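You operate a simulated robot arm through the tools that you are given. There is no shell and no other tool.

Carry out the task below with a simulated two-armed robot. There is one attempt and no reset: what you move stays moved.

TASK
Undo the four bolts and move the yellow cover to the black pad.

The check looks at the end state, three seconds after you hand in, the way a careful person would. Anything else that was tipped, shoved, dropped, spilled or broken makes it a failure. A push-on lid holds only when it is set on centred and level and pressed home; a screw cap is set on level and turned clockwise until tight.

THE ROBOT
Two 7-joint arms with two-finger parallel grippers on one trunk that stands fixed in place. Base frame: the origin is at the foot of the trunk, x ahead of it, y to its left, z up. Lengths are in mm, angles in degrees, forces in N, time in s.
The left shoulder is at [70, 156, 1130], the right one opposite. Payload 3.91 kg a hand.
The TCP of each hand is the grasp point between the finger pads, 30 mm short of the fingertips. In the tool frame z runs along the fingers and y along their closing line. Largest opening 110 mm; finger width 20, thickness 10; the body of the gripper, 48 by 112 mm, starts 55 mm behind the TCP.
Orientation is that of the tool frame in the base frame, as a unit quaternion [w, x, y, z]. With the fingers straight down and closing along the base's y, the tool's x points along the base's -x, its y along +y and its z along -z.

THE INTERFACE
- The arms move only by the tool apply_moves. It takes "left_series", "right_series" or both (then of equal length, played together; a hand with none holds still); each is a list of rows, each an object of numbers (a shift or turn left out is 0, a gripper value left out holds the last): "dx", "dy", "dz": the shift along the tool's x, y, z in m; "wx", "wy", "wz": the turn, a rotation vector about the tool's x, y, z in degrees; "claw": the finger opening in m, from 0 to 0.11. In form: [{"dx": .., "dy": .., "dz": .., "wx": .., "wy": .., "wz": .., "claw": ..}, ...]. A call has 1 to 20 rows; each row shifts and turns the commanded pose from where the row before left it, along the tool's axes as they then stand. Each row takes 0.2 s and may step no farther than 50 mm and 8.6 degrees from the row before; otherwise, or with a gripper value out of range, the whole call is refused. Where a pose cannot be reached the arm comes as near as it can. A force on the tool above 40 N (or 10 N above the force at the start of the call, whichever is more), or a blocked arm, ends the call early, and 0.2 s more pass. The fingers move at their own pace (about 108 mm/s each) and stop on an object; they squeeze with about 42 N. The grip force told is the motor's: it shows also when the fingers shut on nothing. Time passes only in rows, and 0.2 s behind the last, so rows that do not move let the fingers close. The reply holds the time, the measured pose of the TCP, the force on the tool along the base axes, the opening and the grip force, in the units named above and with some noise, with the torque about the TCP (base axes, N m) and any sound that the robot's microphone picked up.
- Cameras (640 x 400 px; columns grow to the right, rows downward): "scene" is now at [120.8, 59.2, 1387.5]; the picture's right is [0.64, -0.77, -0.00], its down [-0.22, -0.19, -0.96] and it looks along [0.73, 0.61, -0.29] (base axes); focal length 308 px, centre (320, 200). "left" rides on the left gripper at [72, -17, -103] in its tool frame; the picture's right is [0.23, 0.97, 0.00], its down [-0.76, 0.18, -0.62] and it looks along [-0.61, 0.14, 0.78] (tool axes); focal length 222 px, centre (320, 200). "right" rides on the right gripper at [72, 17, -103] in its tool frame; the picture's right is [-0.23, 0.97, 0.00], its down [-0.76, -0.18, -0.62] and it looks along [-0.61, -0.14, 0.78] (tool axes); focal length 222 px, centre (320, 200). There is no depth. A picture from a camera that has moved, and an enlarged one, comes with that camera's place and axes in the base frame and with its lens.
- camera(camera): a new picture of that camera. The clock stands still meanwhile.
- move_column(by): slides the trunk up (or, below 0, down) by that many mm; the arms and the scene camera ride with it, the base frame stays. It gives what a move gives, with no picture.
- turn_head(pan, tilt): turns the head with the scene camera to pan (to the left, within 86 degrees either way) and tilt (down, from -29 to 69), counted from straight ahead of the robot. It gives what a move gives.
- zoom(camera, box): a new picture of the part [left, top, right, bottom] of that camera's present view, enlarged. The clock stands still meanwhile.
- sign_off(): hands the job in; it is judged then, once.

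Places have to be worked out from the pictures, the camera data and where the tool is seen. Open the grippers and draw the arms clear of the work before you hand the job in, unless the task says otherwise.

The tools are called after ">>>" by a JSON object that holds its "op" and its "data". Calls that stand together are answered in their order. apply_moves: Moves the arms, as the interface text tells. Its arguments: {"type":"object","properties":{"left_series":{"type":"array","items":{"type":"object","properties":{"dx":{"type":"number"},"dy":{"type":"number"},"dz":{"type":"number"},"wx":{"type":"number"},"wy":{"type":"number"},"wz":{"type":"number"},"claw":{"type":"number"}}}},"right_series":{"type":"array","items":{"type":"object","properties":{"dx":{"type":"number"},"dy":{"type":"number"},"dz":{"type":"number"},"wx":{"type":"number"},"wy":{"type":"number"},"wz":{"type":"number"},"claw":{"type":"number"}}}}},"required":[]} The other tools are called the same way: move_column (by) slides the trunk up or down; turn_head (pan, tilt) turns the head that bears the scene camera; camera (camera) takes a picture; zoom (camera, box) takes an enlarged picture of a part of a camera's view; sign_off () hands the job in.

At the start:

```text
clock: 0.0
left_position: [404.7, 568.3, 1304.3]
left_tool_rot: [0.0, 0.0, 1.0, 0.0]
left_wrist_force: [0.2, -0.2, 0.7]
left_moment: [0.01, 0.0, -0.03]
left_width: 110.1
left_grip_force: 0.0
right_position: [736.1, 70.0, 1292.0]
right_tool_rot: [0.0, 0.0, 1.0, 0.0]
right_wrist_force: [-0.2, 0.2, -0.1]
right_moment: [-0.05, 0.02, 0.01]
right_width: 109.9
right_grip_force: 0.0
trunk travel left (down, up): [-575.0, 365.0]
head pan, tilt: [39.8, 16.9]
```

scene: 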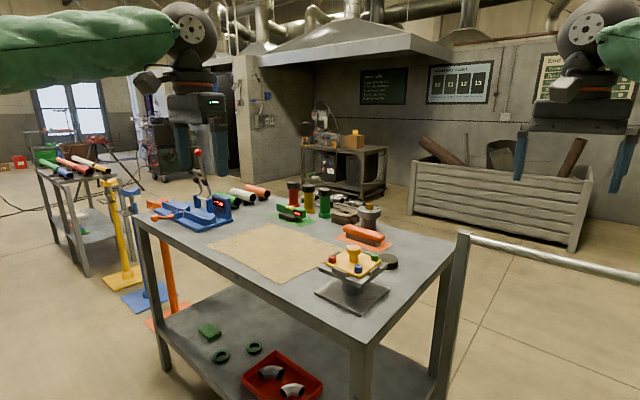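
right: 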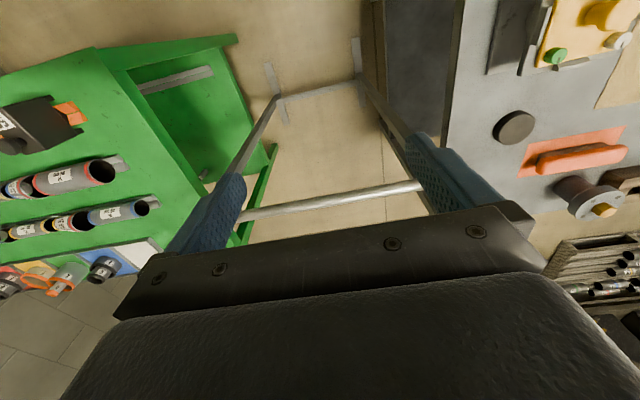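
left: 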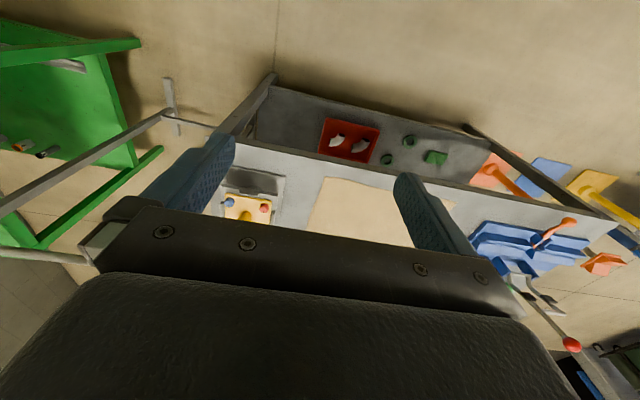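

The yellow cover with coloured bolts sits on a grey stand at the near right end of the table; a black round thing lies behind it. I enlarge the view to see details.

>>> {"op": "zoom", "data": {"camera": "scene", "box": [280, 210, 440, 320]}}

>>> {"op": "zoom", "data": {"camera": "right", "box": [480, 0, 640, 100]}}

>>> {"op": "zoom", "data": {"camera": "left", "box": [180, 140, 340, 240]}}

```text
3.64 times, centred on (360, 265) of scene
camera zoom: at [120.8, 59.2, 1387.5], right [0.64, -0.77, 0.0], down [-0.22, -0.19, -0.96], along [0.73, 0.61, -0.29], focal length 1122 px, centre (174, -36)
```

zoom: 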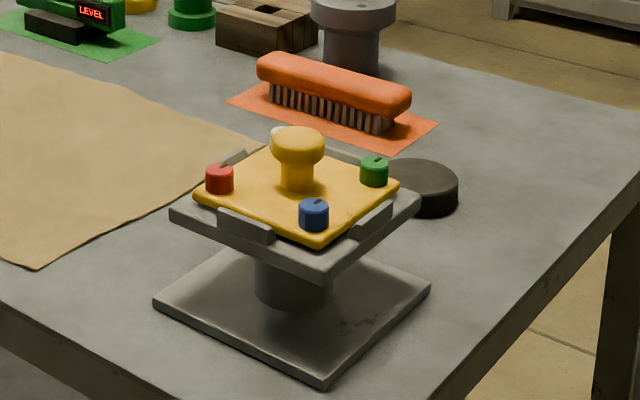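

```text
4.00 times, centred on (560, 50) of right
camera zoom: at [662.5, 88.1, 1395.8], right [0.23, 0.97, 0.0], down [0.76, -0.18, 0.62], along [0.61, -0.14, -0.78], focal length 888 px, centre (-640, 800)
```

zoom: 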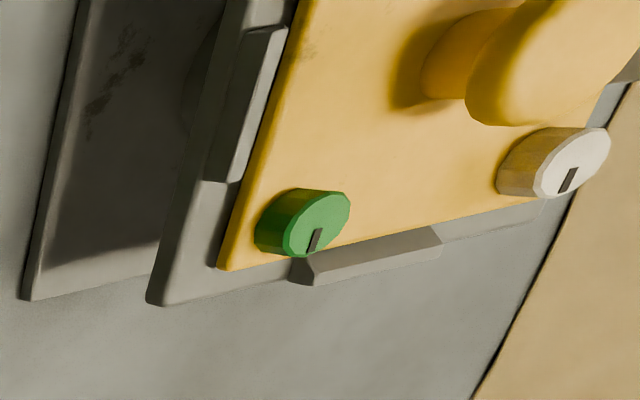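

```text
4.00 times, centred on (260, 190) of left
camera zoom: at [332.2, 550.9, 1407.0], right [-0.23, 0.97, 0.0], down [0.76, 0.18, 0.62], along [0.61, 0.14, -0.78], focal length 888 px, centre (560, 240)
```

zoom: 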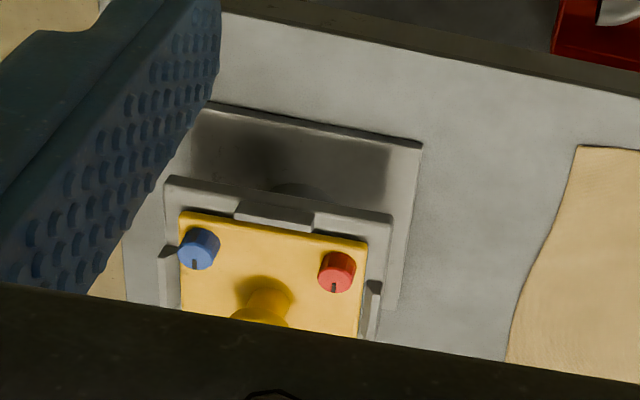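

I estimate the cover's knob near [743, 461, 1027]. I turn the head to centre it and look for the black pad and any notes on the boards.

>>> {"op": "turn_head", "data": {"pan": 33, "tilt": 30}}

>>> {"op": "zoom", "data": {"camera": "scene", "box": [160, 100, 480, 300]}}

>>> {"op": "camera", "data": {"camera": "scene"}}

```text
clock: 0.8
left_position: [404.0, 567.4, 1303.2]
left_tool_rot: [-0.001, 0.0, 1.0, 0.0]
left_wrist_force: [0.0, 0.8, 0.4]
left_moment: [0.0, -0.01, -0.03]
left_width: 109.8
left_grip_force: 0.1
right_position: [735.1, 70.8, 1292.8]
right_tool_rot: [0.0, 0.0, 1.0, -0.001]
right_wrist_force: [-0.3, -0.6, -0.4]
right_moment: [0.05, -0.01, -0.02]
right_width: 110.2
right_grip_force: 0.1
trunk travel left (down, up): [-575.0, 365.0]
head pan, tilt: [33.0, 30.0]
```

```text
2.00 times, centred on (320, 200) of scene
camera zoom: at [124.9, 48.7, 1366.5], right [0.54, -0.84, 0.0], down [-0.42, -0.27, -0.87], along [0.73, 0.47, -0.5], focal length 617 px, centre (320, 200)
```

zoom: 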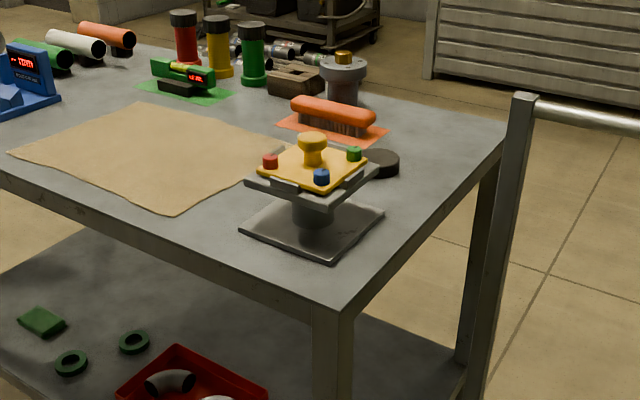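

```text
taken
camera scene: at [124.9, 48.7, 1366.5], right [0.54, -0.84, 0.0], down [-0.42, -0.27, -0.87], along [0.73, 0.47, -0.5], focal length 308 px, centre (320, 200)
```

scene: 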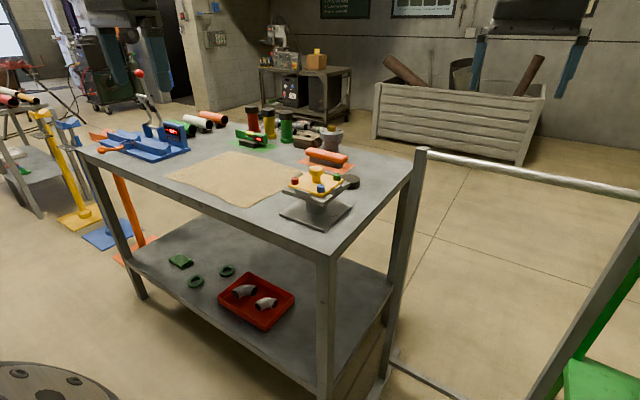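

The only black candidate so far is the round puck beside the stand (about [927, 448, 926]). I check the rest of the room for another black pad before moving.

>>> {"op": "turn_head", "data": {"pan": -20, "tilt": 35}}

>>> {"op": "camera", "data": {"camera": "scene"}}

>>> {"op": "turn_head", "data": {"pan": 70, "tilt": 30}}

>>> {"op": "camera", "data": {"camera": "scene"}}

>>> {"op": "turn_head", "data": {"pan": 33, "tilt": 0}}

>>> {"op": "camera", "data": {"camera": "scene"}}

```text
clock: 2.0
left_position: [405.3, 568.1, 1303.3]
left_tool_rot: [0.0, 0.0, 1.0, 0.0]
left_wrist_force: [-0.4, -0.7, -0.2]
left_moment: [-0.03, 0.0, -0.02]
left_width: 110.1
left_grip_force: 0.1
right_position: [735.5, 71.0, 1293.4]
right_tool_rot: [0.0, 0.0, 1.0, 0.0]
right_wrist_force: [-0.5, -0.3, -0.7]
right_moment: [-0.01, -0.01, 0.02]
right_width: 109.9
right_grip_force: 0.1
trunk travel left (down, up): [-575.0, 365.0]
head pan, tilt: [-20.0, 35.0]
```

```text
taken
camera scene: at [131.9, -30.6, 1358.6], right [-0.34, -0.94, 0.0], down [-0.54, 0.2, -0.82], along [0.77, -0.28, -0.57], focal length 308 px, centre (320, 200)
```

scene: 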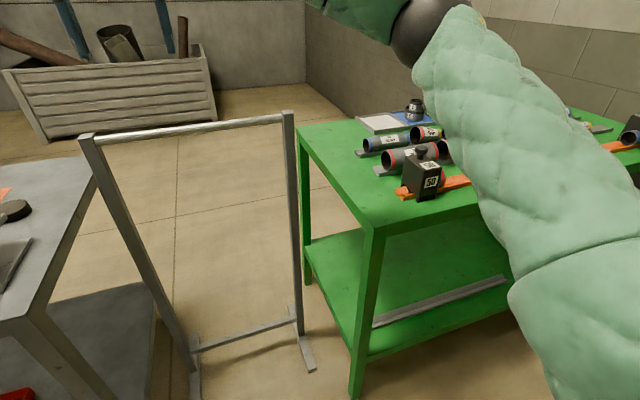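

```text
clock: 3.6
left_position: [406.1, 567.4, 1303.1]
left_tool_rot: [0.0, 0.0, 1.0, -0.001]
left_wrist_force: [-0.2, 0.2, 0.5]
left_moment: [-0.01, 0.0, 0.0]
left_width: 110.0
left_grip_force: 0.0
right_position: [735.2, 70.5, 1293.6]
right_tool_rot: [0.001, 0.001, 1.0, 0.0]
right_wrist_force: [-0.3, 0.0, -1.0]
right_moment: [-0.01, -0.01, 0.03]
right_width: 110.0
right_grip_force: 0.0
trunk travel left (down, up): [-575.0, 365.0]
head pan, tilt: [70.0, 30.0]
```

```text
taken
camera scene: at [80.1, 84.4, 1366.4], right [0.94, -0.34, 0.0], down [-0.17, -0.47, -0.87], along [0.3, 0.81, -0.5], focal length 308 px, centre (320, 200)
```

scene: 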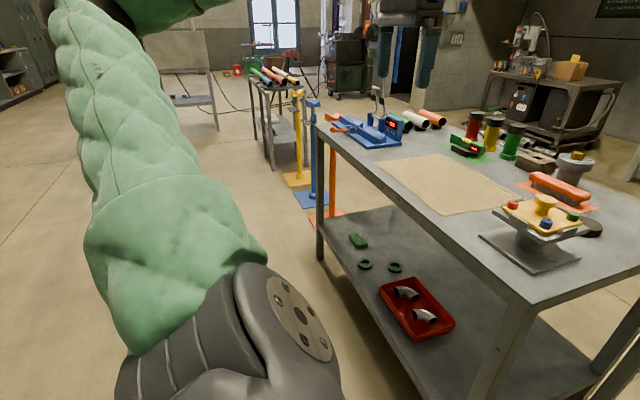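

```text
clock: 4.7
left_position: [404.4, 569.2, 1303.3]
left_tool_rot: [0.0, 0.0, 1.0, 0.0]
left_wrist_force: [-0.4, 0.1, 0.6]
left_moment: [0.04, 0.0, 0.01]
left_width: 110.0
left_grip_force: 0.1
right_position: [736.0, 70.4, 1293.2]
right_tool_rot: [0.0, 0.0, 1.0, 0.0]
right_wrist_force: [-0.7, 0.3, 0.0]
right_moment: [-0.02, -0.04, -0.02]
right_width: 109.9
right_grip_force: 0.0
trunk travel left (down, up): [-575.0, 365.0]
head pan, tilt: [33.0, 0.0]
```

```text
taken
camera scene: at [124.6, 48.5, 1414.7], right [0.55, -0.84, 0.0], down [0.0, 0.0, -1.0], along [0.84, 0.55, 0.0], focal length 308 px, centre (320, 200)
```

scene: 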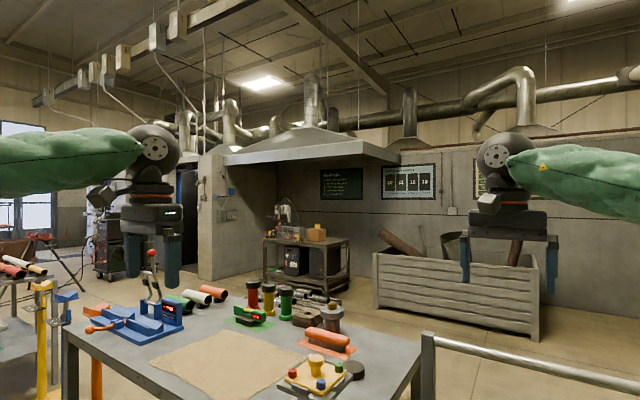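

The notice boards on the back wall might hold hints; I zoom in on them.

>>> {"op": "zoom", "data": {"camera": "scene", "box": [310, 155, 500, 215]}}

>>> {"op": "turn_head", "data": {"pan": 20, "tilt": 35}}

>>> {"op": "zoom", "data": {"camera": "scene", "box": [120, 100, 340, 240]}}

```text
3.37 times, centred on (405, 185) of scene
camera zoom: at [124.6, 48.5, 1414.7], right [0.55, -0.84, 0.0], down [0.0, 0.0, -1.0], along [0.84, 0.55, 0.0], focal length 1039 px, centre (34, 250)
```

zoom: 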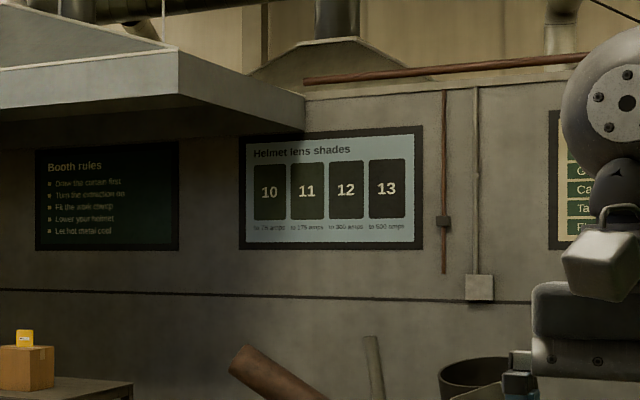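

```text
clock: 5.7
left_position: [405.7, 567.1, 1302.9]
left_tool_rot: [0.0, 0.0, 1.0, 0.0]
left_wrist_force: [-0.6, -0.2, -1.2]
left_moment: [0.0, 0.01, 0.0]
left_width: 110.1
left_grip_force: 0.0
right_position: [736.1, 71.0, 1292.3]
right_tool_rot: [0.0, 0.0, 1.0, 0.0]
right_wrist_force: [-0.3, 0.3, 0.4]
right_moment: [0.01, 0.02, 0.01]
right_width: 109.9
right_grip_force: 0.0
trunk travel left (down, up): [-575.0, 365.0]
head pan, tilt: [20.0, 35.0]
```

```text
2.86 times, centred on (230, 170) of scene
camera zoom: at [131.8, 29.6, 1358.7], right [0.34, -0.94, 0.0], down [-0.54, -0.2, -0.82], along [0.77, 0.28, -0.57], focal length 881 px, centre (577, 286)
```

zoom: 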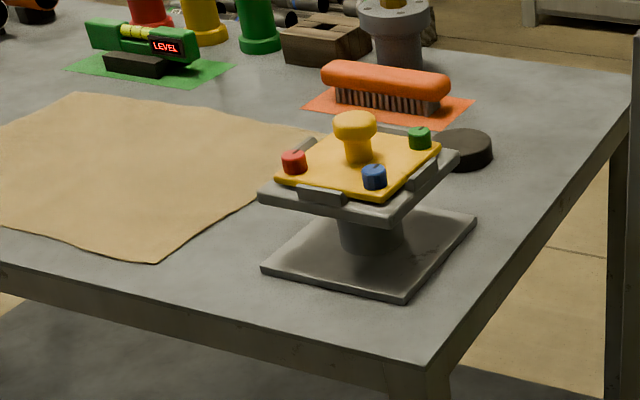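

No hints there; the round black puck next to the stand is the pad. I raise the trunk 100 mm for a steeper view and arm clearance.

>>> {"op": "move_column", "data": {"by": 100}}

>>> {"op": "turn_head", "data": {"pan": 30, "tilt": 38}}

>>> {"op": "zoom", "data": {"camera": "scene", "box": [240, 100, 440, 225]}}

```text
clock: 7.0
left_position: [405.4, 567.5, 1403.3]
left_tool_rot: [0.0, 0.0, 1.0, 0.0]
left_wrist_force: [0.3, -0.1, 0.5]
left_moment: [0.02, -0.03, -0.02]
left_width: 110.1
left_grip_force: 0.0
right_position: [736.3, 70.3, 1392.0]
right_tool_rot: [0.0, 0.0, 1.0, -0.001]
right_wrist_force: [0.2, -0.3, -0.1]
right_moment: [0.0, -0.02, 0.0]
right_width: 110.0
right_grip_force: 0.0
trunk travel left (down, up): [-675.0, 265.0]
head pan, tilt: [20.0, 35.0]
```

```text
clock: 7.7
left_position: [405.2, 567.8, 1404.1]
left_tool_rot: [-0.001, 0.0, 1.0, -0.001]
left_wrist_force: [0.0, -0.2, -0.3]
left_moment: [0.01, 0.0, -0.01]
left_width: 109.9
left_grip_force: 0.0
right_position: [736.3, 70.8, 1393.4]
right_tool_rot: [0.0, 0.0, 1.0, -0.001]
right_wrist_force: [0.0, -0.2, -0.1]
right_moment: [-0.02, 0.02, 0.03]
right_width: 110.2
right_grip_force: 0.1
trunk travel left (down, up): [-675.0, 265.0]
head pan, tilt: [30.0, 38.0]
```

```text
3.20 times, centred on (340, 162) of scene
camera zoom: at [123.9, 42.5, 1454.0], right [0.5, -0.87, 0.0], down [-0.53, -0.31, -0.79], along [0.68, 0.39, -0.62], focal length 987 px, centre (256, 320)
```

zoom: 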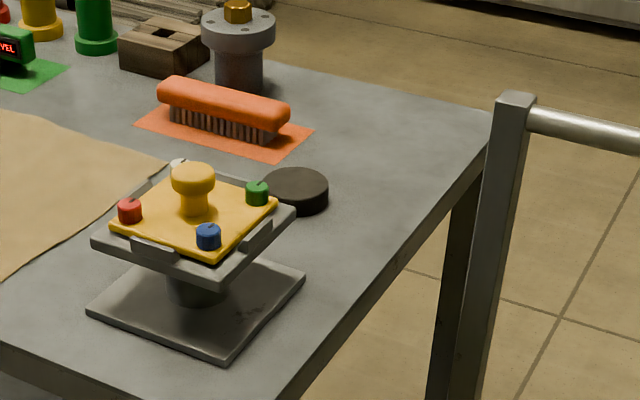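

I bring the left hand to about [640, 440, 1200] to look down on the cover with the wrist camera.

>>> {"op": "apply_moves", "data": {"left_series": [{"dx": -0.0294, "dy": -0.016, "dz": 0.0255}, {"dx": -0.0294, "dy": -0.016, "dz": 0.0255}, {"dx": -0.0294, "dy": -0.016, "dz": 0.0255}, {"dx": -0.0294, "dy": -0.016, "dz": 0.0255}, {"dx": -0.0294, "dy": -0.016, "dz": 0.0255}, {"dx": -0.0294, "dy": -0.016, "dz": 0.0255}, {"dx": -0.0294, "dy": -0.016, "dz": 0.0255}, {"dx": -0.0294, "dy": -0.016, "dz": 0.0255}]}}

>>> {"op": "camera", "data": {"camera": "left"}}

>>> {"op": "camera", "data": {"camera": "scene"}}

```text
clock: 9.5
left_position: [641.5, 439.1, 1197.8]
left_tool_rot: [0.0, 0.0, 1.0, -0.001]
left_wrist_force: [0.3, -0.1, 1.1]
left_moment: [0.04, 0.0, 0.04]
left_width: 109.8
left_grip_force: 0.0
right_position: [738.1, 71.0, 1391.0]
right_tool_rot: [0.0, 0.0, 1.0, 0.001]
right_wrist_force: [1.2, -0.5, -0.1]
right_moment: [0.01, 0.03, 0.0]
right_width: 109.9
right_grip_force: 0.1
trunk travel left (down, up): [-675.0, 265.0]
head pan, tilt: [30.0, 38.0]
```

```text
taken
camera left: at [569.0, 422.6, 1301.5], right [-0.23, 0.97, 0.0], down [0.76, 0.18, 0.62], along [0.61, 0.14, -0.78], focal length 222 px, centre (320, 200)
```

left: 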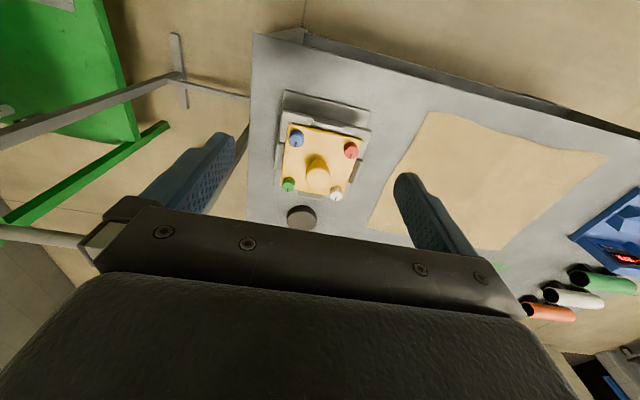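

```text
taken
camera scene: at [126.0, 42.0, 1453.8], right [0.5, -0.87, 0.0], down [-0.53, -0.31, -0.79], along [0.68, 0.39, -0.62], focal length 308 px, centre (320, 200)
```

scene: 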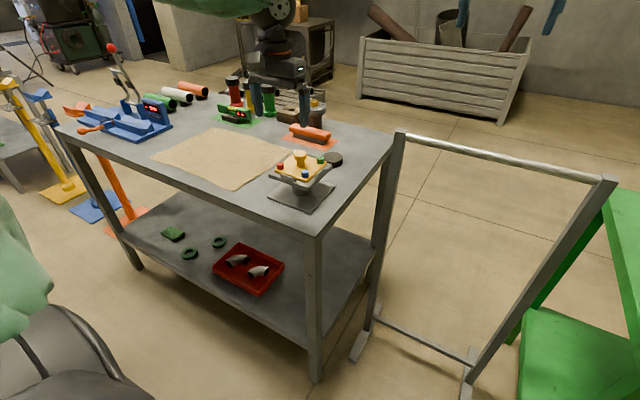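

Good view of the cover, bolts and the puck. I zoom to measure.

>>> {"op": "zoom", "data": {"camera": "left", "box": [250, 80, 410, 240]}}

>>> {"op": "zoom", "data": {"camera": "scene", "box": [255, 135, 355, 215]}}

```text
2.50 times, centred on (330, 160) of left
camera zoom: at [569.0, 422.6, 1301.5], right [-0.23, 0.97, 0.0], down [0.76, 0.18, 0.62], along [0.61, 0.14, -0.78], focal length 555 px, centre (295, 300)
```

zoom: 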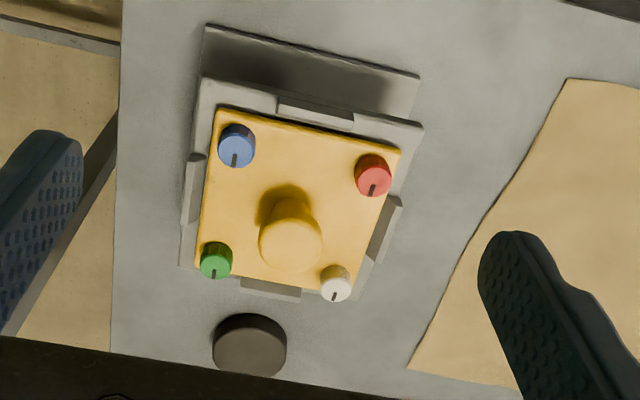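

```text
5.00 times, centred on (305, 175) of scene
camera zoom: at [126.0, 42.0, 1453.8], right [0.5, -0.87, 0.0], down [-0.53, -0.31, -0.79], along [0.68, 0.39, -0.62], focal length 1542 px, centre (395, 325)
```

zoom: 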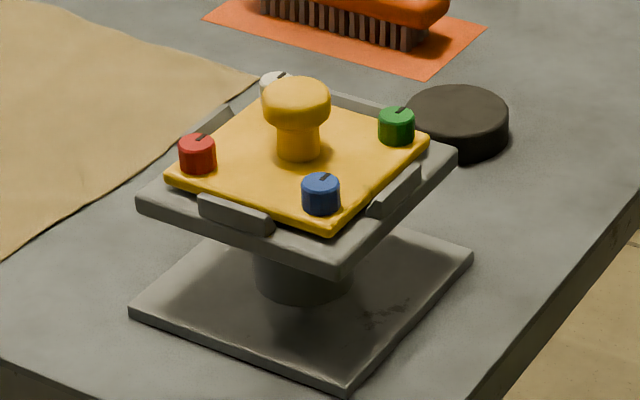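

Triangulating, the bolts are near blue (703,421), red (702,500), green (781,421), white (782,501) with tops at z≈1010, ~20 mm across; the cover is aligned with the base axes. I move above the blue bolt at TCP z 1100 with a narrower opening to check closely.

>>> {"op": "apply_moves", "data": {"left_series": [{"dx": -0.0205, "dy": -0.006, "dz": 0.0325, "claw": 0.06}, {"dx": -0.0205, "dy": -0.006, "dz": 0.0325, "claw": 0.05}, {"dx": -0.0205, "dy": -0.006, "dz": 0.0325, "claw": 0.04}, {}]}}

>>> {"op": "zoom", "data": {"camera": "left", "box": [240, 60, 400, 220]}}

>>> {"op": "zoom", "data": {"camera": "scene", "box": [255, 115, 375, 215]}}

```text
clock: 10.5
left_position: [700.7, 419.9, 1102.2]
left_tool_rot: [0.0, -0.001, 1.0, 0.0]
left_wrist_force: [1.3, -0.1, 0.2]
left_moment: [0.01, 0.0, 0.02]
left_width: 39.9
left_grip_force: 0.1
right_position: [735.5, 70.5, 1393.6]
right_tool_rot: [0.0, 0.0, 1.0, 0.0]
right_wrist_force: [0.1, 0.4, -0.8]
right_moment: [-0.01, 0.02, -0.01]
right_width: 109.9
right_grip_force: 0.1
trunk travel left (down, up): [-675.0, 265.0]
head pan, tilt: [30.0, 38.0]
```

```text
2.50 times, centred on (320, 140) of left
camera zoom: at [628.0, 402.6, 1204.6], right [-0.23, 0.97, 0.0], down [0.76, 0.18, 0.62], along [0.61, 0.14, -0.78], focal length 555 px, centre (320, 350)
```

zoom: 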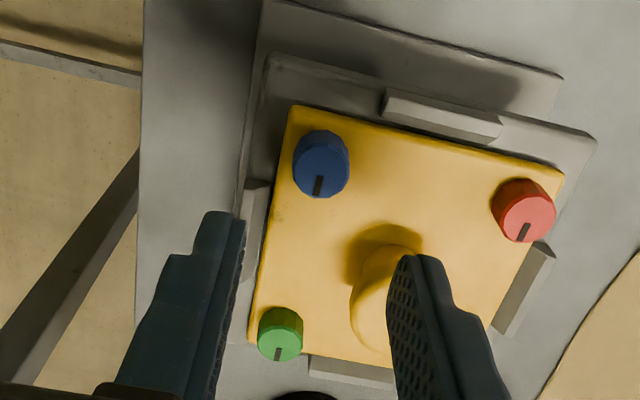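

```text
4.00 times, centred on (315, 165) of scene
camera zoom: at [123.7, 42.5, 1454.0], right [0.5, -0.87, 0.0], down [-0.53, -0.31, -0.79], along [0.68, 0.39, -0.62], focal length 1234 px, centre (340, 340)
```

zoom: 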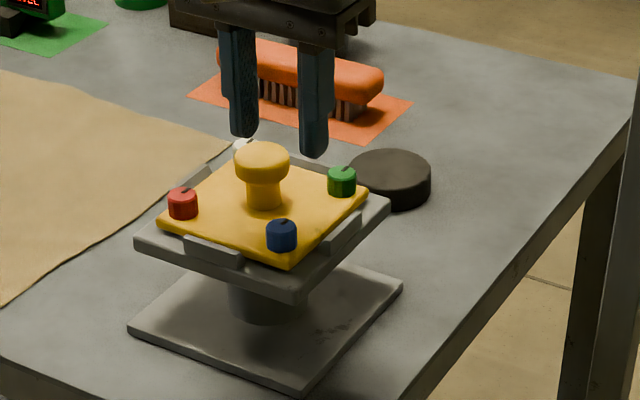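

The blue bolt top sits right under the TCP (column 320, row 130, matching z≈1010). I pre-turn the hand clockwise 85° high above to get a full counter-clockwise stroke later, and check the wrist follows.

>>> {"op": "apply_moves", "data": {"left_series": [{"wz": 8.5}, {"wz": 8.5}, {"wz": 8.5}, {"wz": 8.5}, {"wz": 8.5}, {"wz": 8.5}, {"wz": 8.5}, {"wz": 8.5}, {"wz": 8.5}, {"wz": 8.5}, {}]}}

>>> {"op": "zoom", "data": {"camera": "left", "box": [240, 60, 400, 220]}}

```text
clock: 12.9
left_position: [702.3, 421.3, 1101.9]
left_tool_rot: [0.001, 0.676, 0.737, 0.0]
left_wrist_force: [-0.1, -0.4, -0.4]
left_moment: [-0.01, 0.02, -0.02]
left_width: 40.1
left_grip_force: 0.1
right_position: [735.6, 70.4, 1392.8]
right_tool_rot: [0.0, -0.001, 1.0, -0.001]
right_wrist_force: [-0.5, 0.4, -1.2]
right_moment: [0.0, 0.02, -0.01]
right_width: 109.6
right_grip_force: 0.1
trunk travel left (down, up): [-675.0, 265.0]
head pan, tilt: [30.0, 38.0]
```

```text
2.50 times, centred on (320, 140) of left
camera zoom: at [678.4, 492.4, 1205.2], right [0.95, 0.31, 0.0], down [0.24, -0.74, 0.62], along [0.19, -0.59, -0.78], focal length 555 px, centre (320, 350)
```

zoom: 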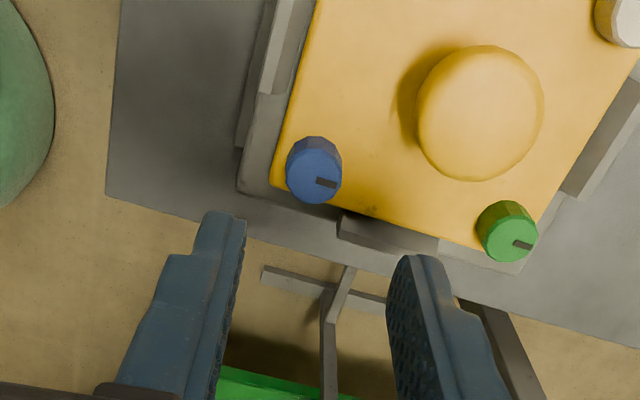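

Wrist follows. The bolt is about 2 mm toward −x of the hand axis; I correct by 1.5 mm and descend to TCP z≈1030 with the fingers 40 mm open.

>>> {"op": "apply_moves", "data": {"left_series": [{"dy": -0.0015, "dz": 0.024}, {"dz": 0.024}, {"dz": 0.012}, {"dz": 0.012}, {}]}}

>>> {"op": "zoom", "data": {"camera": "left", "box": [240, 80, 400, 240]}}

>>> {"op": "zoom", "data": {"camera": "scene", "box": [265, 125, 345, 205]}}

```text
clock: 14.1
left_position: [699.4, 423.2, 1031.1]
left_tool_rot: [0.0, 0.676, 0.737, 0.0]
left_wrist_force: [-0.2, -0.8, 0.6]
left_moment: [0.0, -0.01, -0.01]
left_width: 40.0
left_grip_force: 0.1
right_position: [735.4, 70.1, 1392.7]
right_tool_rot: [0.0, 0.001, 1.0, 0.0]
right_wrist_force: [0.3, 0.6, -0.3]
right_moment: [0.03, -0.02, 0.01]
right_width: 110.0
right_grip_force: 0.0
trunk travel left (down, up): [-675.0, 265.0]
head pan, tilt: [30.0, 38.0]
```

```text
2.50 times, centred on (320, 160) of left
camera zoom: at [677.3, 492.7, 1134.2], right [0.95, 0.31, 0.0], down [0.24, -0.74, 0.62], along [0.19, -0.59, -0.78], focal length 555 px, centre (320, 300)
```

zoom: 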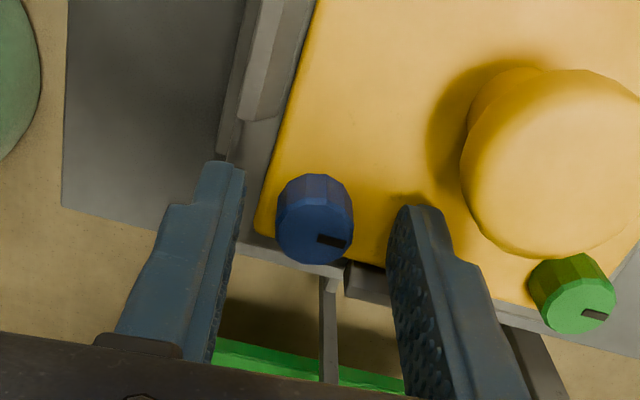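

```text
5.00 times, centred on (305, 165) of scene
camera zoom: at [123.8, 42.5, 1454.1], right [0.5, -0.87, 0.0], down [-0.53, -0.31, -0.79], along [0.68, 0.39, -0.62], focal length 1542 px, centre (395, 375)
```

zoom: 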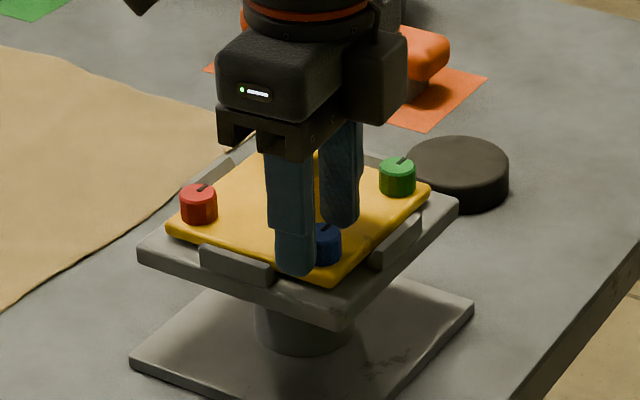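

The bolt lies between the fingers, about 2–3 mm toward −y. I correct this and close on it.

>>> {"op": "apply_moves", "data": {"left_series": [{"dx": -0.0025, "dy": -0.0007}, {}, {"claw": 0.0}, {}, {}]}}

>>> {"op": "zoom", "data": {"camera": "left", "box": [240, 80, 400, 240]}}

```text
clock: 15.3
left_position: [700.0, 419.6, 1030.8]
left_tool_rot: [0.0, 0.676, 0.737, 0.0]
left_wrist_force: [-5.6, -2.3, 0.9]
left_moment: [-0.13, 0.35, 0.09]
left_width: 19.4
left_grip_force: 42.2
right_position: [735.7, 71.5, 1393.4]
right_tool_rot: [0.001, -0.001, 1.0, 0.0]
right_wrist_force: [-0.7, -0.1, 1.0]
right_moment: [-0.01, 0.0, -0.01]
right_width: 110.1
right_grip_force: 0.1
trunk travel left (down, up): [-675.0, 265.0]
head pan, tilt: [30.0, 38.0]
```

```text
2.50 times, centred on (320, 160) of left
camera zoom: at [676.8, 489.7, 1134.2], right [0.95, 0.31, 0.0], down [0.24, -0.74, 0.62], along [0.19, -0.59, -0.78], focal length 555 px, centre (320, 300)
```

zoom: 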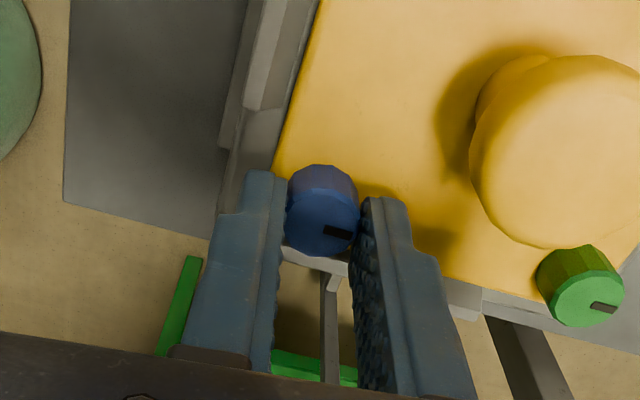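

Gripped at 19.4 mm width. I turn counter-clockwise (seen from above) by a first 42° and watch torque and sound.

>>> {"op": "apply_moves", "data": {"left_series": [{"dy": -0.0006}, {"wz": -8.5}, {"wz": -8.5}, {"wz": -8.5}, {"wz": -8.5}, {"wz": -8.5}]}}

>>> {"op": "zoom", "data": {"camera": "left", "box": [240, 80, 400, 240]}}

>>> {"op": "zoom", "data": {"camera": "scene", "box": [265, 125, 345, 205]}}

```text
clock: 16.7
left_position: [699.4, 419.3, 1031.1]
left_tool_rot: [0.0, 0.361, 0.933, 0.0]
left_wrist_force: [20.7, 11.6, 19.2]
left_moment: [0.52, -0.75, 0.0]
left_width: 19.7
left_grip_force: 41.9
right_position: [736.7, 71.3, 1392.9]
right_tool_rot: [0.0, 0.0, 1.0, 0.001]
right_wrist_force: [-0.5, -0.7, 0.4]
right_moment: [-0.02, -0.02, -0.02]
right_width: 110.0
right_grip_force: 0.1
trunk travel left (down, up): [-675.0, 265.0]
head pan, tilt: [30.0, 38.0]
```

```text
2.50 times, centred on (320, 160) of left
camera zoom: at [634.6, 455.3, 1134.1], right [0.49, 0.87, 0.0], down [0.68, -0.38, 0.62], along [0.55, -0.3, -0.78], focal length 555 px, centre (320, 300)
```

zoom: 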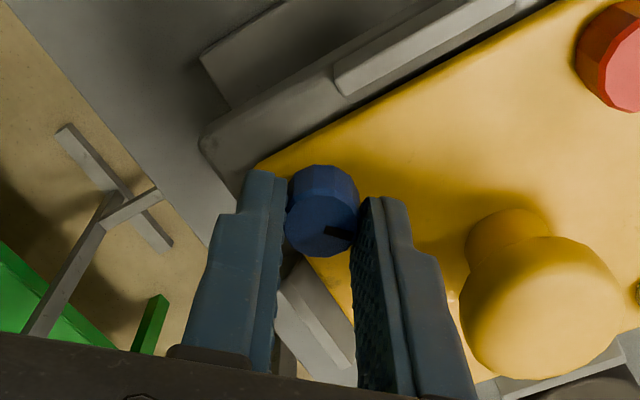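

```text
5.00 times, centred on (305, 165) of scene
camera zoom: at [124.8, 42.9, 1454.2], right [0.5, -0.87, 0.0], down [-0.53, -0.31, -0.79], along [0.68, 0.39, -0.62], focal length 1542 px, centre (395, 375)
```

zoom: 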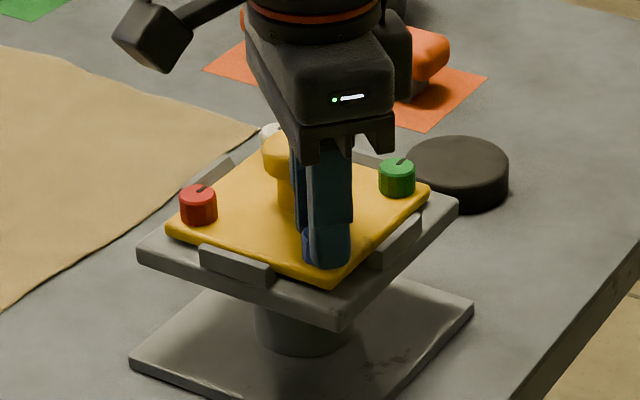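

The bolt turned with the hand (its mark kept its place between the fingers). There is 22 N side load along the closing direction and 19 N upward, as if the bolt rises; I ease the hand 0.8 mm and 1 mm up to relax these.

>>> {"op": "apply_moves", "data": {"left_series": [{"dy": 0.0008, "dz": -0.001}, {}]}}

```text
clock: 17.3
left_position: [700.4, 419.2, 1031.1]
left_tool_rot: [0.0, 0.363, 0.932, 0.0]
left_wrist_force: [20.1, 8.9, 18.7]
left_moment: [0.39, -0.75, -0.03]
left_width: 19.6
left_grip_force: 42.1
right_position: [735.9, 70.4, 1393.3]
right_tool_rot: [0.0, -0.001, 1.0, 0.0]
right_wrist_force: [0.2, -0.1, 1.2]
right_moment: [0.03, 0.0, -0.05]
right_width: 110.0
right_grip_force: 0.1
trunk travel left (down, up): [-675.0, 265.0]
head pan, tilt: [30.0, 38.0]
```

Little change, so the arm is compliant; I ease further by 3 mm each.

>>> {"op": "apply_moves", "data": {"left_series": [{"dy": 0.0015, "dz": -0.0015}, {"dy": 0.0015, "dz": -0.0015}, {}]}}

>>> {"op": "zoom", "data": {"camera": "left", "box": [240, 80, 400, 240]}}

```text
clock: 18.1
left_position: [700.4, 419.7, 1032.5]
left_tool_rot: [-0.003, 0.364, 0.932, -0.001]
left_wrist_force: [-1.0, -15.3, 0.1]
left_moment: [-0.45, -0.11, 0.02]
left_width: 19.6
left_grip_force: 41.6
right_position: [736.8, 69.7, 1392.4]
right_tool_rot: [-0.002, 0.0, 1.0, 0.0]
right_wrist_force: [0.7, -0.5, -0.3]
right_moment: [-0.03, 0.0, 0.04]
right_width: 110.0
right_grip_force: 0.1
trunk travel left (down, up): [-675.0, 265.0]
head pan, tilt: [30.0, 38.0]
```

```text
2.50 times, centred on (320, 160) of left
camera zoom: at [635.5, 455.9, 1135.7], right [0.49, 0.87, 0.0], down [0.68, -0.38, 0.62], along [0.54, -0.31, -0.78], focal length 555 px, centre (320, 300)
```

zoom: 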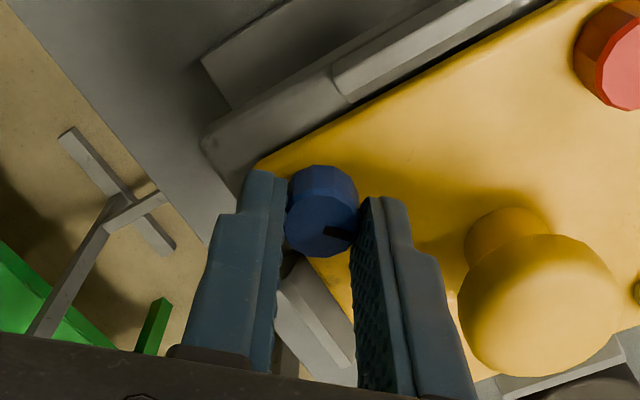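

Now the vertical load is ~0 and the lateral slightly overshot (−12 N along closing). I correct 1.2 mm back and continue turning another 42° with a slight rise.

>>> {"op": "apply_moves", "data": {"left_series": [{"dy": -0.0012}, {"wz": -8.5, "dz": -0.0002}, {"wz": -8.5, "dz": -0.0002}, {"wz": -8.5, "dz": -0.0002}, {"wz": -8.5, "dz": -0.0002}, {"wz": -8.5, "dz": -0.0002}]}}

>>> {"op": "zoom", "data": {"camera": "left", "box": [240, 80, 400, 240]}}

```text
clock: 19.5
left_position: [700.2, 420.1, 1034.3]
left_tool_rot: [-0.002, -0.001, 1.0, 0.0]
left_wrist_force: [-15.0, -21.3, -16.4]
left_moment: [-0.79, 0.95, 0.04]
left_width: 19.7
left_grip_force: 41.9
right_position: [735.5, 69.5, 1391.5]
right_tool_rot: [-0.002, -0.001, 1.0, 0.0]
right_wrist_force: [0.0, 0.1, 0.5]
right_moment: [-0.03, 0.03, 0.02]
right_width: 110.1
right_grip_force: 0.1
trunk travel left (down, up): [-675.0, 265.0]
head pan, tilt: [30.0, 38.0]
```

```text
2.50 times, centred on (320, 160) of left
camera zoom: at [627.7, 403.2, 1137.9], right [-0.23, 0.97, 0.0], down [0.76, 0.18, 0.62], along [0.6, 0.14, -0.78], focal length 555 px, centre (320, 300)
```

zoom: 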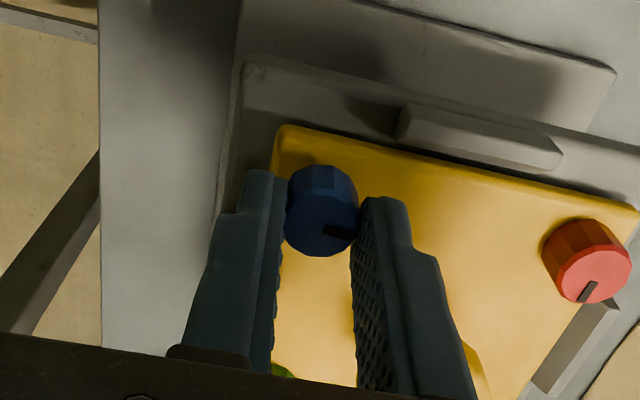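

The bolt keeps turning easily (≈0 N·m about vertical); 85° done. I relax the offsets (down 2 mm, −y 2 mm, −x 1 mm) and go on turning.

>>> {"op": "apply_moves", "data": {"left_series": [{"dx": 0.001, "dy": -0.002, "dz": 0.002}, {}, {"wz": -8.5}, {"wz": -8.5}, {"wz": -8.5}, {"wz": -8.5}, {"wz": -8.5}]}}

>>> {"op": "zoom", "data": {"camera": "left", "box": [240, 80, 400, 240]}}

```text
clock: 21.1
left_position: [702.1, 421.4, 1034.8]
left_tool_rot: [0.001, -0.364, 0.932, -0.001]
left_wrist_force: [5.7, 16.6, 17.9]
left_moment: [1.2, -0.59, -0.03]
left_width: 19.6
left_grip_force: 41.9
right_position: [735.7, 71.8, 1393.2]
right_tool_rot: [0.0, -0.001, 1.0, 0.0]
right_wrist_force: [-0.2, 0.4, -0.3]
right_moment: [0.01, 0.0, 0.02]
right_width: 110.2
right_grip_force: 0.0
trunk travel left (down, up): [-675.0, 265.0]
head pan, tilt: [30.0, 38.0]
```

```text
2.50 times, centred on (320, 160) of left
camera zoom: at [657.8, 358.6, 1137.2], right [-0.83, 0.56, 0.0], down [0.44, 0.65, 0.62], along [0.35, 0.52, -0.78], focal length 555 px, centre (320, 300)
```

zoom: 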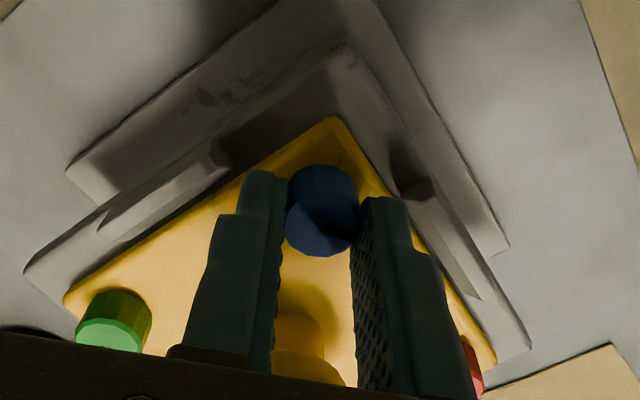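

TCP z has crept up ~4 mm with the bolt still at the same place in the grip, so the bolt is rising as it unscrews. I relax upward 2 mm and finish the stroke with another 42°.

>>> {"op": "apply_moves", "data": {"left_series": [{"dy": 0.001, "dz": -0.002}, {"wz": -8.5, "dz": -0.0002}, {"wz": -8.5, "dz": -0.0002}, {"wz": -8.5, "dz": -0.0002}, {"wz": -8.5, "dz": -0.0002}, {"wz": -8.5, "dz": -0.0002}, {}]}}

>>> {"op": "zoom", "data": {"camera": "left", "box": [240, 80, 400, 240]}}

>>> {"op": "zoom", "data": {"camera": "scene", "box": [265, 125, 345, 205]}}

```text
clock: 22.7
left_position: [699.9, 419.9, 1036.0]
left_tool_rot: [-0.002, -0.676, 0.737, 0.0]
left_wrist_force: [4.2, 4.4, 0.7]
left_moment: [-0.31, -0.08, -0.1]
left_width: 19.3
left_grip_force: 42.0
right_position: [737.5, 71.3, 1393.4]
right_tool_rot: [0.0, 0.0, 1.0, 0.0]
right_wrist_force: [0.1, 0.0, 0.3]
right_moment: [0.0, 0.0, 0.04]
right_width: 110.0
right_grip_force: 0.1
trunk travel left (down, up): [-675.0, 265.0]
head pan, tilt: [30.0, 38.0]
```

```text
2.50 times, centred on (320, 160) of left
camera zoom: at [710.1, 345.3, 1138.7], right [-0.99, -0.14, 0.0], down [-0.11, 0.77, 0.62], along [-0.09, 0.62, -0.78], focal length 555 px, centre (320, 300)
```

zoom: 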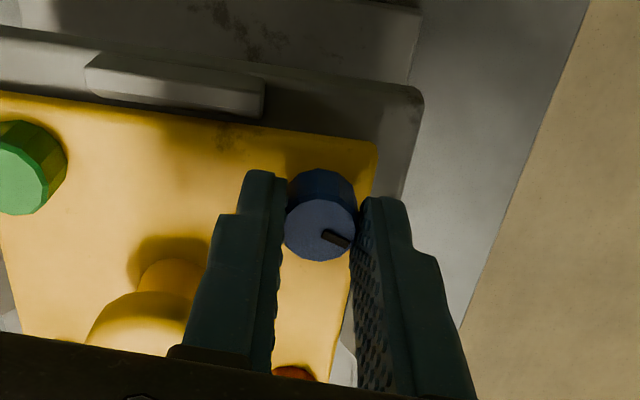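

```text
5.00 times, centred on (305, 165) of scene
camera zoom: at [124.4, 42.9, 1453.9], right [0.5, -0.87, 0.0], down [-0.53, -0.31, -0.79], along [0.68, 0.39, -0.62], focal length 1542 px, centre (395, 375)
```

zoom: 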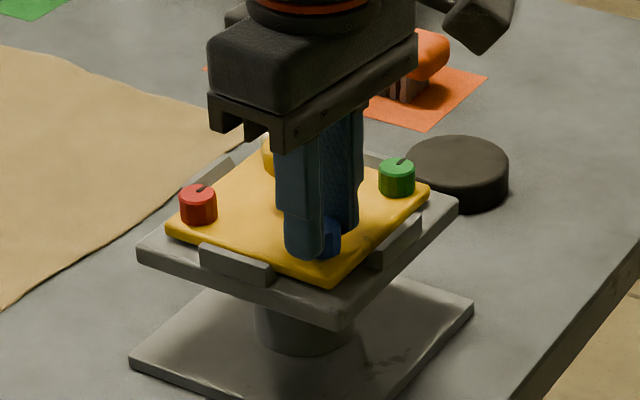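

After 170° the TCP has risen ~5 mm with near-zero load. I test whether the bolt is free by lifting 3 mm gently.

>>> {"op": "apply_moves", "data": {"left_series": [{"dz": -0.0015}, {"dz": -0.0015}, {}]}}

```text
clock: 23.5
left_position: [699.8, 418.9, 1037.1]
left_tool_rot: [-0.003, -0.676, 0.737, 0.001]
left_wrist_force: [-1.4, -9.0, -17.7]
left_moment: [-0.9, 0.07, 0.0]
left_width: 19.4
left_grip_force: 42.0
right_position: [737.5, 70.1, 1391.8]
right_tool_rot: [-0.002, 0.0, 1.0, 0.0]
right_wrist_force: [0.7, 0.5, -0.6]
right_moment: [0.03, 0.03, -0.01]
right_width: 109.8
right_grip_force: 0.0
trunk travel left (down, up): [-675.0, 265.0]
head pan, tilt: [30.0, 38.0]
```

Still threaded (−18 N), so I go back down, release, and rotate the open fingers back clockwise in place for a second stroke.

>>> {"op": "apply_moves", "data": {"left_series": [{"dz": 0.003}, {"claw": 0.036}, {"wz": 8.5}, {"wz": 8.5}, {"wz": 8.5}, {"wz": 8.5}, {"wz": 8.5}, {"wz": 8.5}, {"wz": 8.5}, {"wz": 8.5}, {"wz": 8.5}, {"wz": 8.5}, {"wz": 8.5}, {"wz": 8.5}, {"wz": 8.5}, {"wz": 8.5}, {"wz": 8.5}, {"wz": 8.5}, {"wz": 8.5}, {"wz": 8.5}]}}

>>> {"op": "zoom", "data": {"camera": "left", "box": [240, 80, 400, 240]}}

>>> {"op": "zoom", "data": {"camera": "scene", "box": [265, 125, 345, 205]}}

```text
clock: 27.7
left_position: [699.5, 419.4, 1035.5]
left_tool_rot: [0.001, 0.56, 0.828, 0.001]
left_wrist_force: [0.4, -0.4, 0.1]
left_moment: [0.0, 0.02, 0.01]
left_width: 35.8
left_grip_force: 0.0
right_position: [735.9, 69.6, 1392.9]
right_tool_rot: [0.0, 0.001, 1.0, 0.001]
right_wrist_force: [0.4, 0.2, -0.7]
right_moment: [0.0, -0.01, -0.01]
right_width: 110.2
right_grip_force: 0.1
trunk travel left (down, up): [-675.0, 265.0]
head pan, tilt: [30.0, 38.0]
```

```text
2.50 times, centred on (320, 160) of left
camera zoom: at [656.4, 480.4, 1138.8], right [0.82, 0.57, 0.0], down [0.45, -0.64, 0.62], along [0.36, -0.51, -0.78], focal length 555 px, centre (320, 300)
```

zoom: 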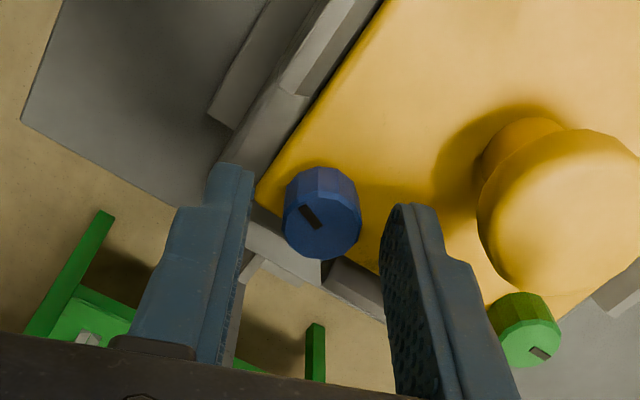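

```text
5.00 times, centred on (305, 165) of scene
camera zoom: at [124.1, 42.6, 1454.0], right [0.5, -0.87, 0.0], down [-0.53, -0.31, -0.79], along [0.68, 0.39, -0.62], focal length 1542 px, centre (395, 375)
```

zoom: 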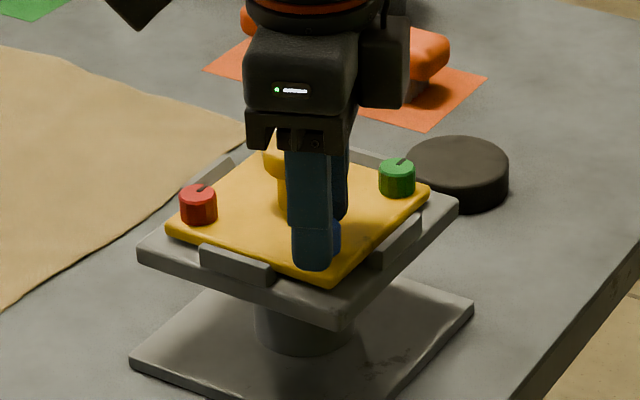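

The bolt is still centred between the fingers and its mark has moved half a turn. I regrip and turn another 153° with a matching small rise per step.

>>> {"op": "apply_moves", "data": {"left_series": [{"claw": 0.0}, {}, {"wz": -8.5, "dz": -0.00025}, {"wz": -8.5, "dz": -0.00025}, {"wz": -8.5, "dz": -0.00025}, {"wz": -8.5, "dz": -0.00025}, {"wz": -8.5, "dz": -0.00025}, {"wz": -8.5, "dz": -0.00025}, {"wz": -8.5, "dz": -0.00025}, {"wz": -8.5, "dz": -0.00025}, {"wz": -8.5, "dz": -0.00025}]}}

>>> {"op": "zoom", "data": {"camera": "left", "box": [240, 80, 400, 240]}}

```text
clock: 30.1
left_position: [700.0, 419.5, 1038.0]
left_tool_rot: [-0.001, -0.075, 0.997, 0.0]
left_wrist_force: [-0.3, -2.7, 0.8]
left_moment: [0.15, 0.12, -0.32]
left_width: 19.5
left_grip_force: 42.0
right_position: [736.6, 71.2, 1392.0]
right_tool_rot: [0.0, 0.0, 1.0, 0.0]
right_wrist_force: [0.5, -0.5, -0.5]
right_moment: [0.0, -0.05, -0.01]
right_width: 110.1
right_grip_force: 0.1
trunk travel left (down, up): [-675.0, 265.0]
head pan, tilt: [30.0, 38.0]
```

```text
2.50 times, centred on (320, 160) of left
camera zoom: at [630.4, 391.9, 1140.6], right [-0.37, 0.93, 0.0], down [0.73, 0.29, 0.62], along [0.58, 0.23, -0.78], focal length 555 px, centre (320, 300)
```

zoom: 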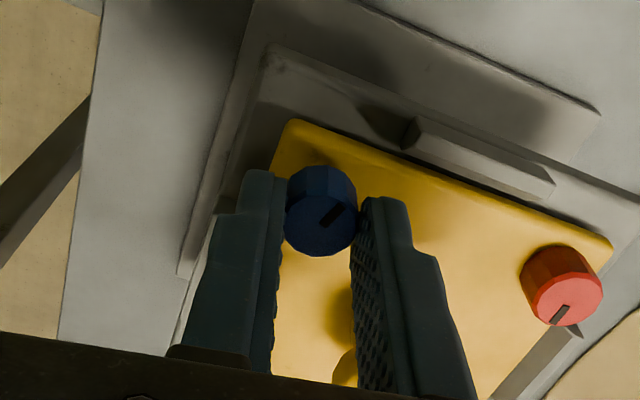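

The mark moved relative to the fingers: in this stroke the hand slipped around the bolt (−0.32 N·m), whose mark now points opposite to the untouched red one, i.e. ~180° turned. It seems to have hit an end stop; I release and rise to inspect.

>>> {"op": "apply_moves", "data": {"left_series": [{"claw": 0.036}, {}, {"dz": -0.03}, {"dz": -0.03}, {"dx": 0.03, "dz": -0.02}, {"dx": 0.03}, {}]}}

>>> {"op": "zoom", "data": {"camera": "left", "box": [240, 60, 400, 220]}}

>>> {"op": "zoom", "data": {"camera": "scene", "box": [265, 125, 345, 205]}}

```text
clock: 31.7
left_position: [642.1, 410.5, 1118.3]
left_tool_rot: [-0.001, -0.074, 0.997, 0.0]
left_wrist_force: [-0.6, 0.2, -0.2]
left_moment: [-0.01, 0.0, 0.0]
left_width: 36.0
left_grip_force: 0.1
right_position: [737.4, 70.3, 1392.6]
right_tool_rot: [0.001, -0.001, 1.0, -0.001]
right_wrist_force: [-0.9, 0.1, 0.8]
right_moment: [0.0, 0.01, -0.03]
right_width: 109.9
right_grip_force: 0.0
trunk travel left (down, up): [-675.0, 265.0]
head pan, tilt: [30.0, 38.0]
```

```text
2.50 times, centred on (320, 140) of left
camera zoom: at [572.1, 383.2, 1220.3], right [-0.37, 0.93, 0.0], down [0.73, 0.29, 0.62], along [0.58, 0.23, -0.78], focal length 555 px, centre (320, 350)
```

zoom: 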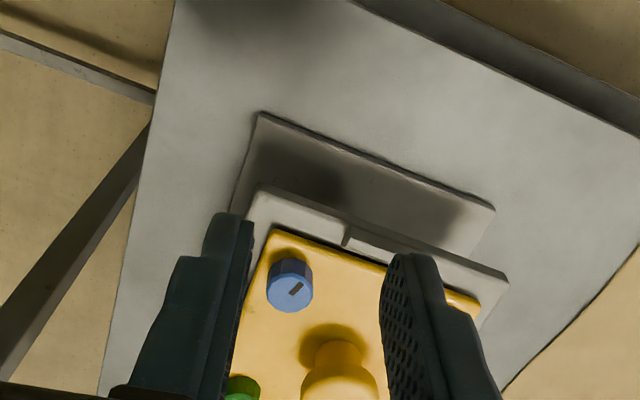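

```text
5.00 times, centred on (305, 165) of scene
camera zoom: at [125.3, 42.3, 1453.9], right [0.5, -0.87, 0.0], down [-0.53, -0.31, -0.79], along [0.68, 0.39, -0.62], focal length 1542 px, centre (395, 375)
```

zoom: 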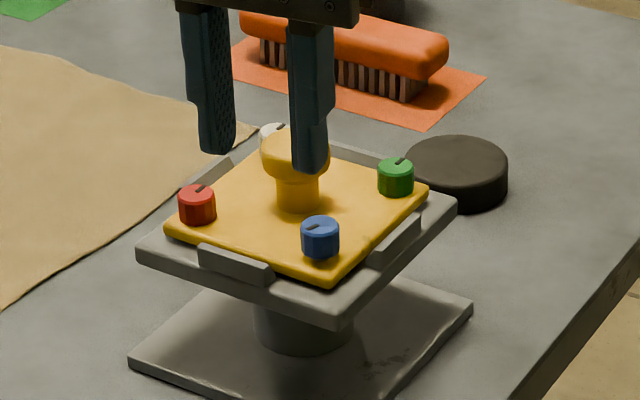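

I zoom further on the blue bolt to judge its angle and height against the untouched ones.

>>> {"op": "zoom", "data": {"camera": "left", "box": [285, 130, 345, 220]}}

>>> {"op": "zoom", "data": {"camera": "scene", "box": [285, 150, 325, 180]}}

```text
4.44 times, centred on (315, 175) of left
camera zoom: at [572.1, 383.2, 1220.3], right [-0.37, 0.93, 0.0], down [0.73, 0.29, 0.62], along [0.58, 0.23, -0.78], focal length 987 px, centre (342, 311)
```

zoom: 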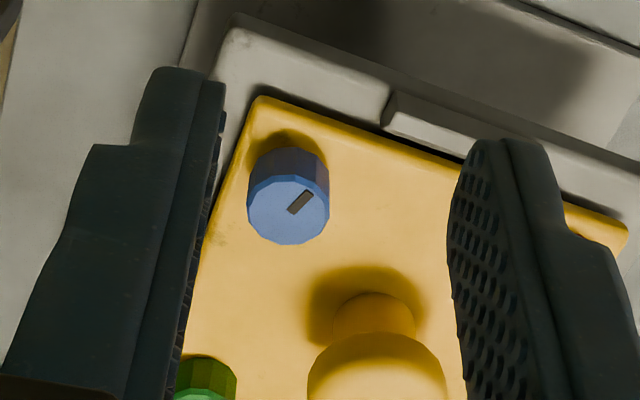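

```text
13.33 times, centred on (305, 165) of scene
camera zoom: at [125.3, 42.3, 1453.9], right [0.5, -0.87, 0.0], down [-0.53, -0.31, -0.79], along [0.68, 0.39, -0.62], focal length 4113 px, centre (520, 667)
```

zoom: 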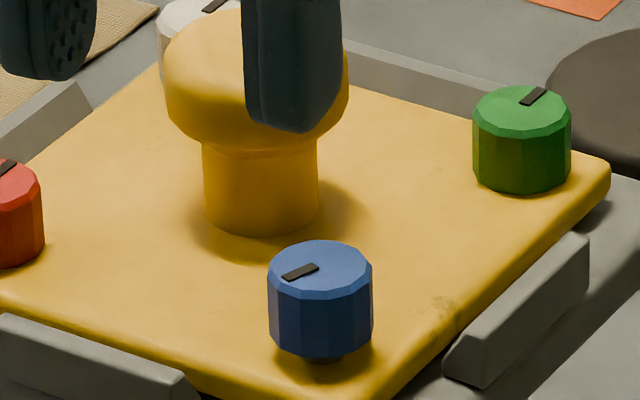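

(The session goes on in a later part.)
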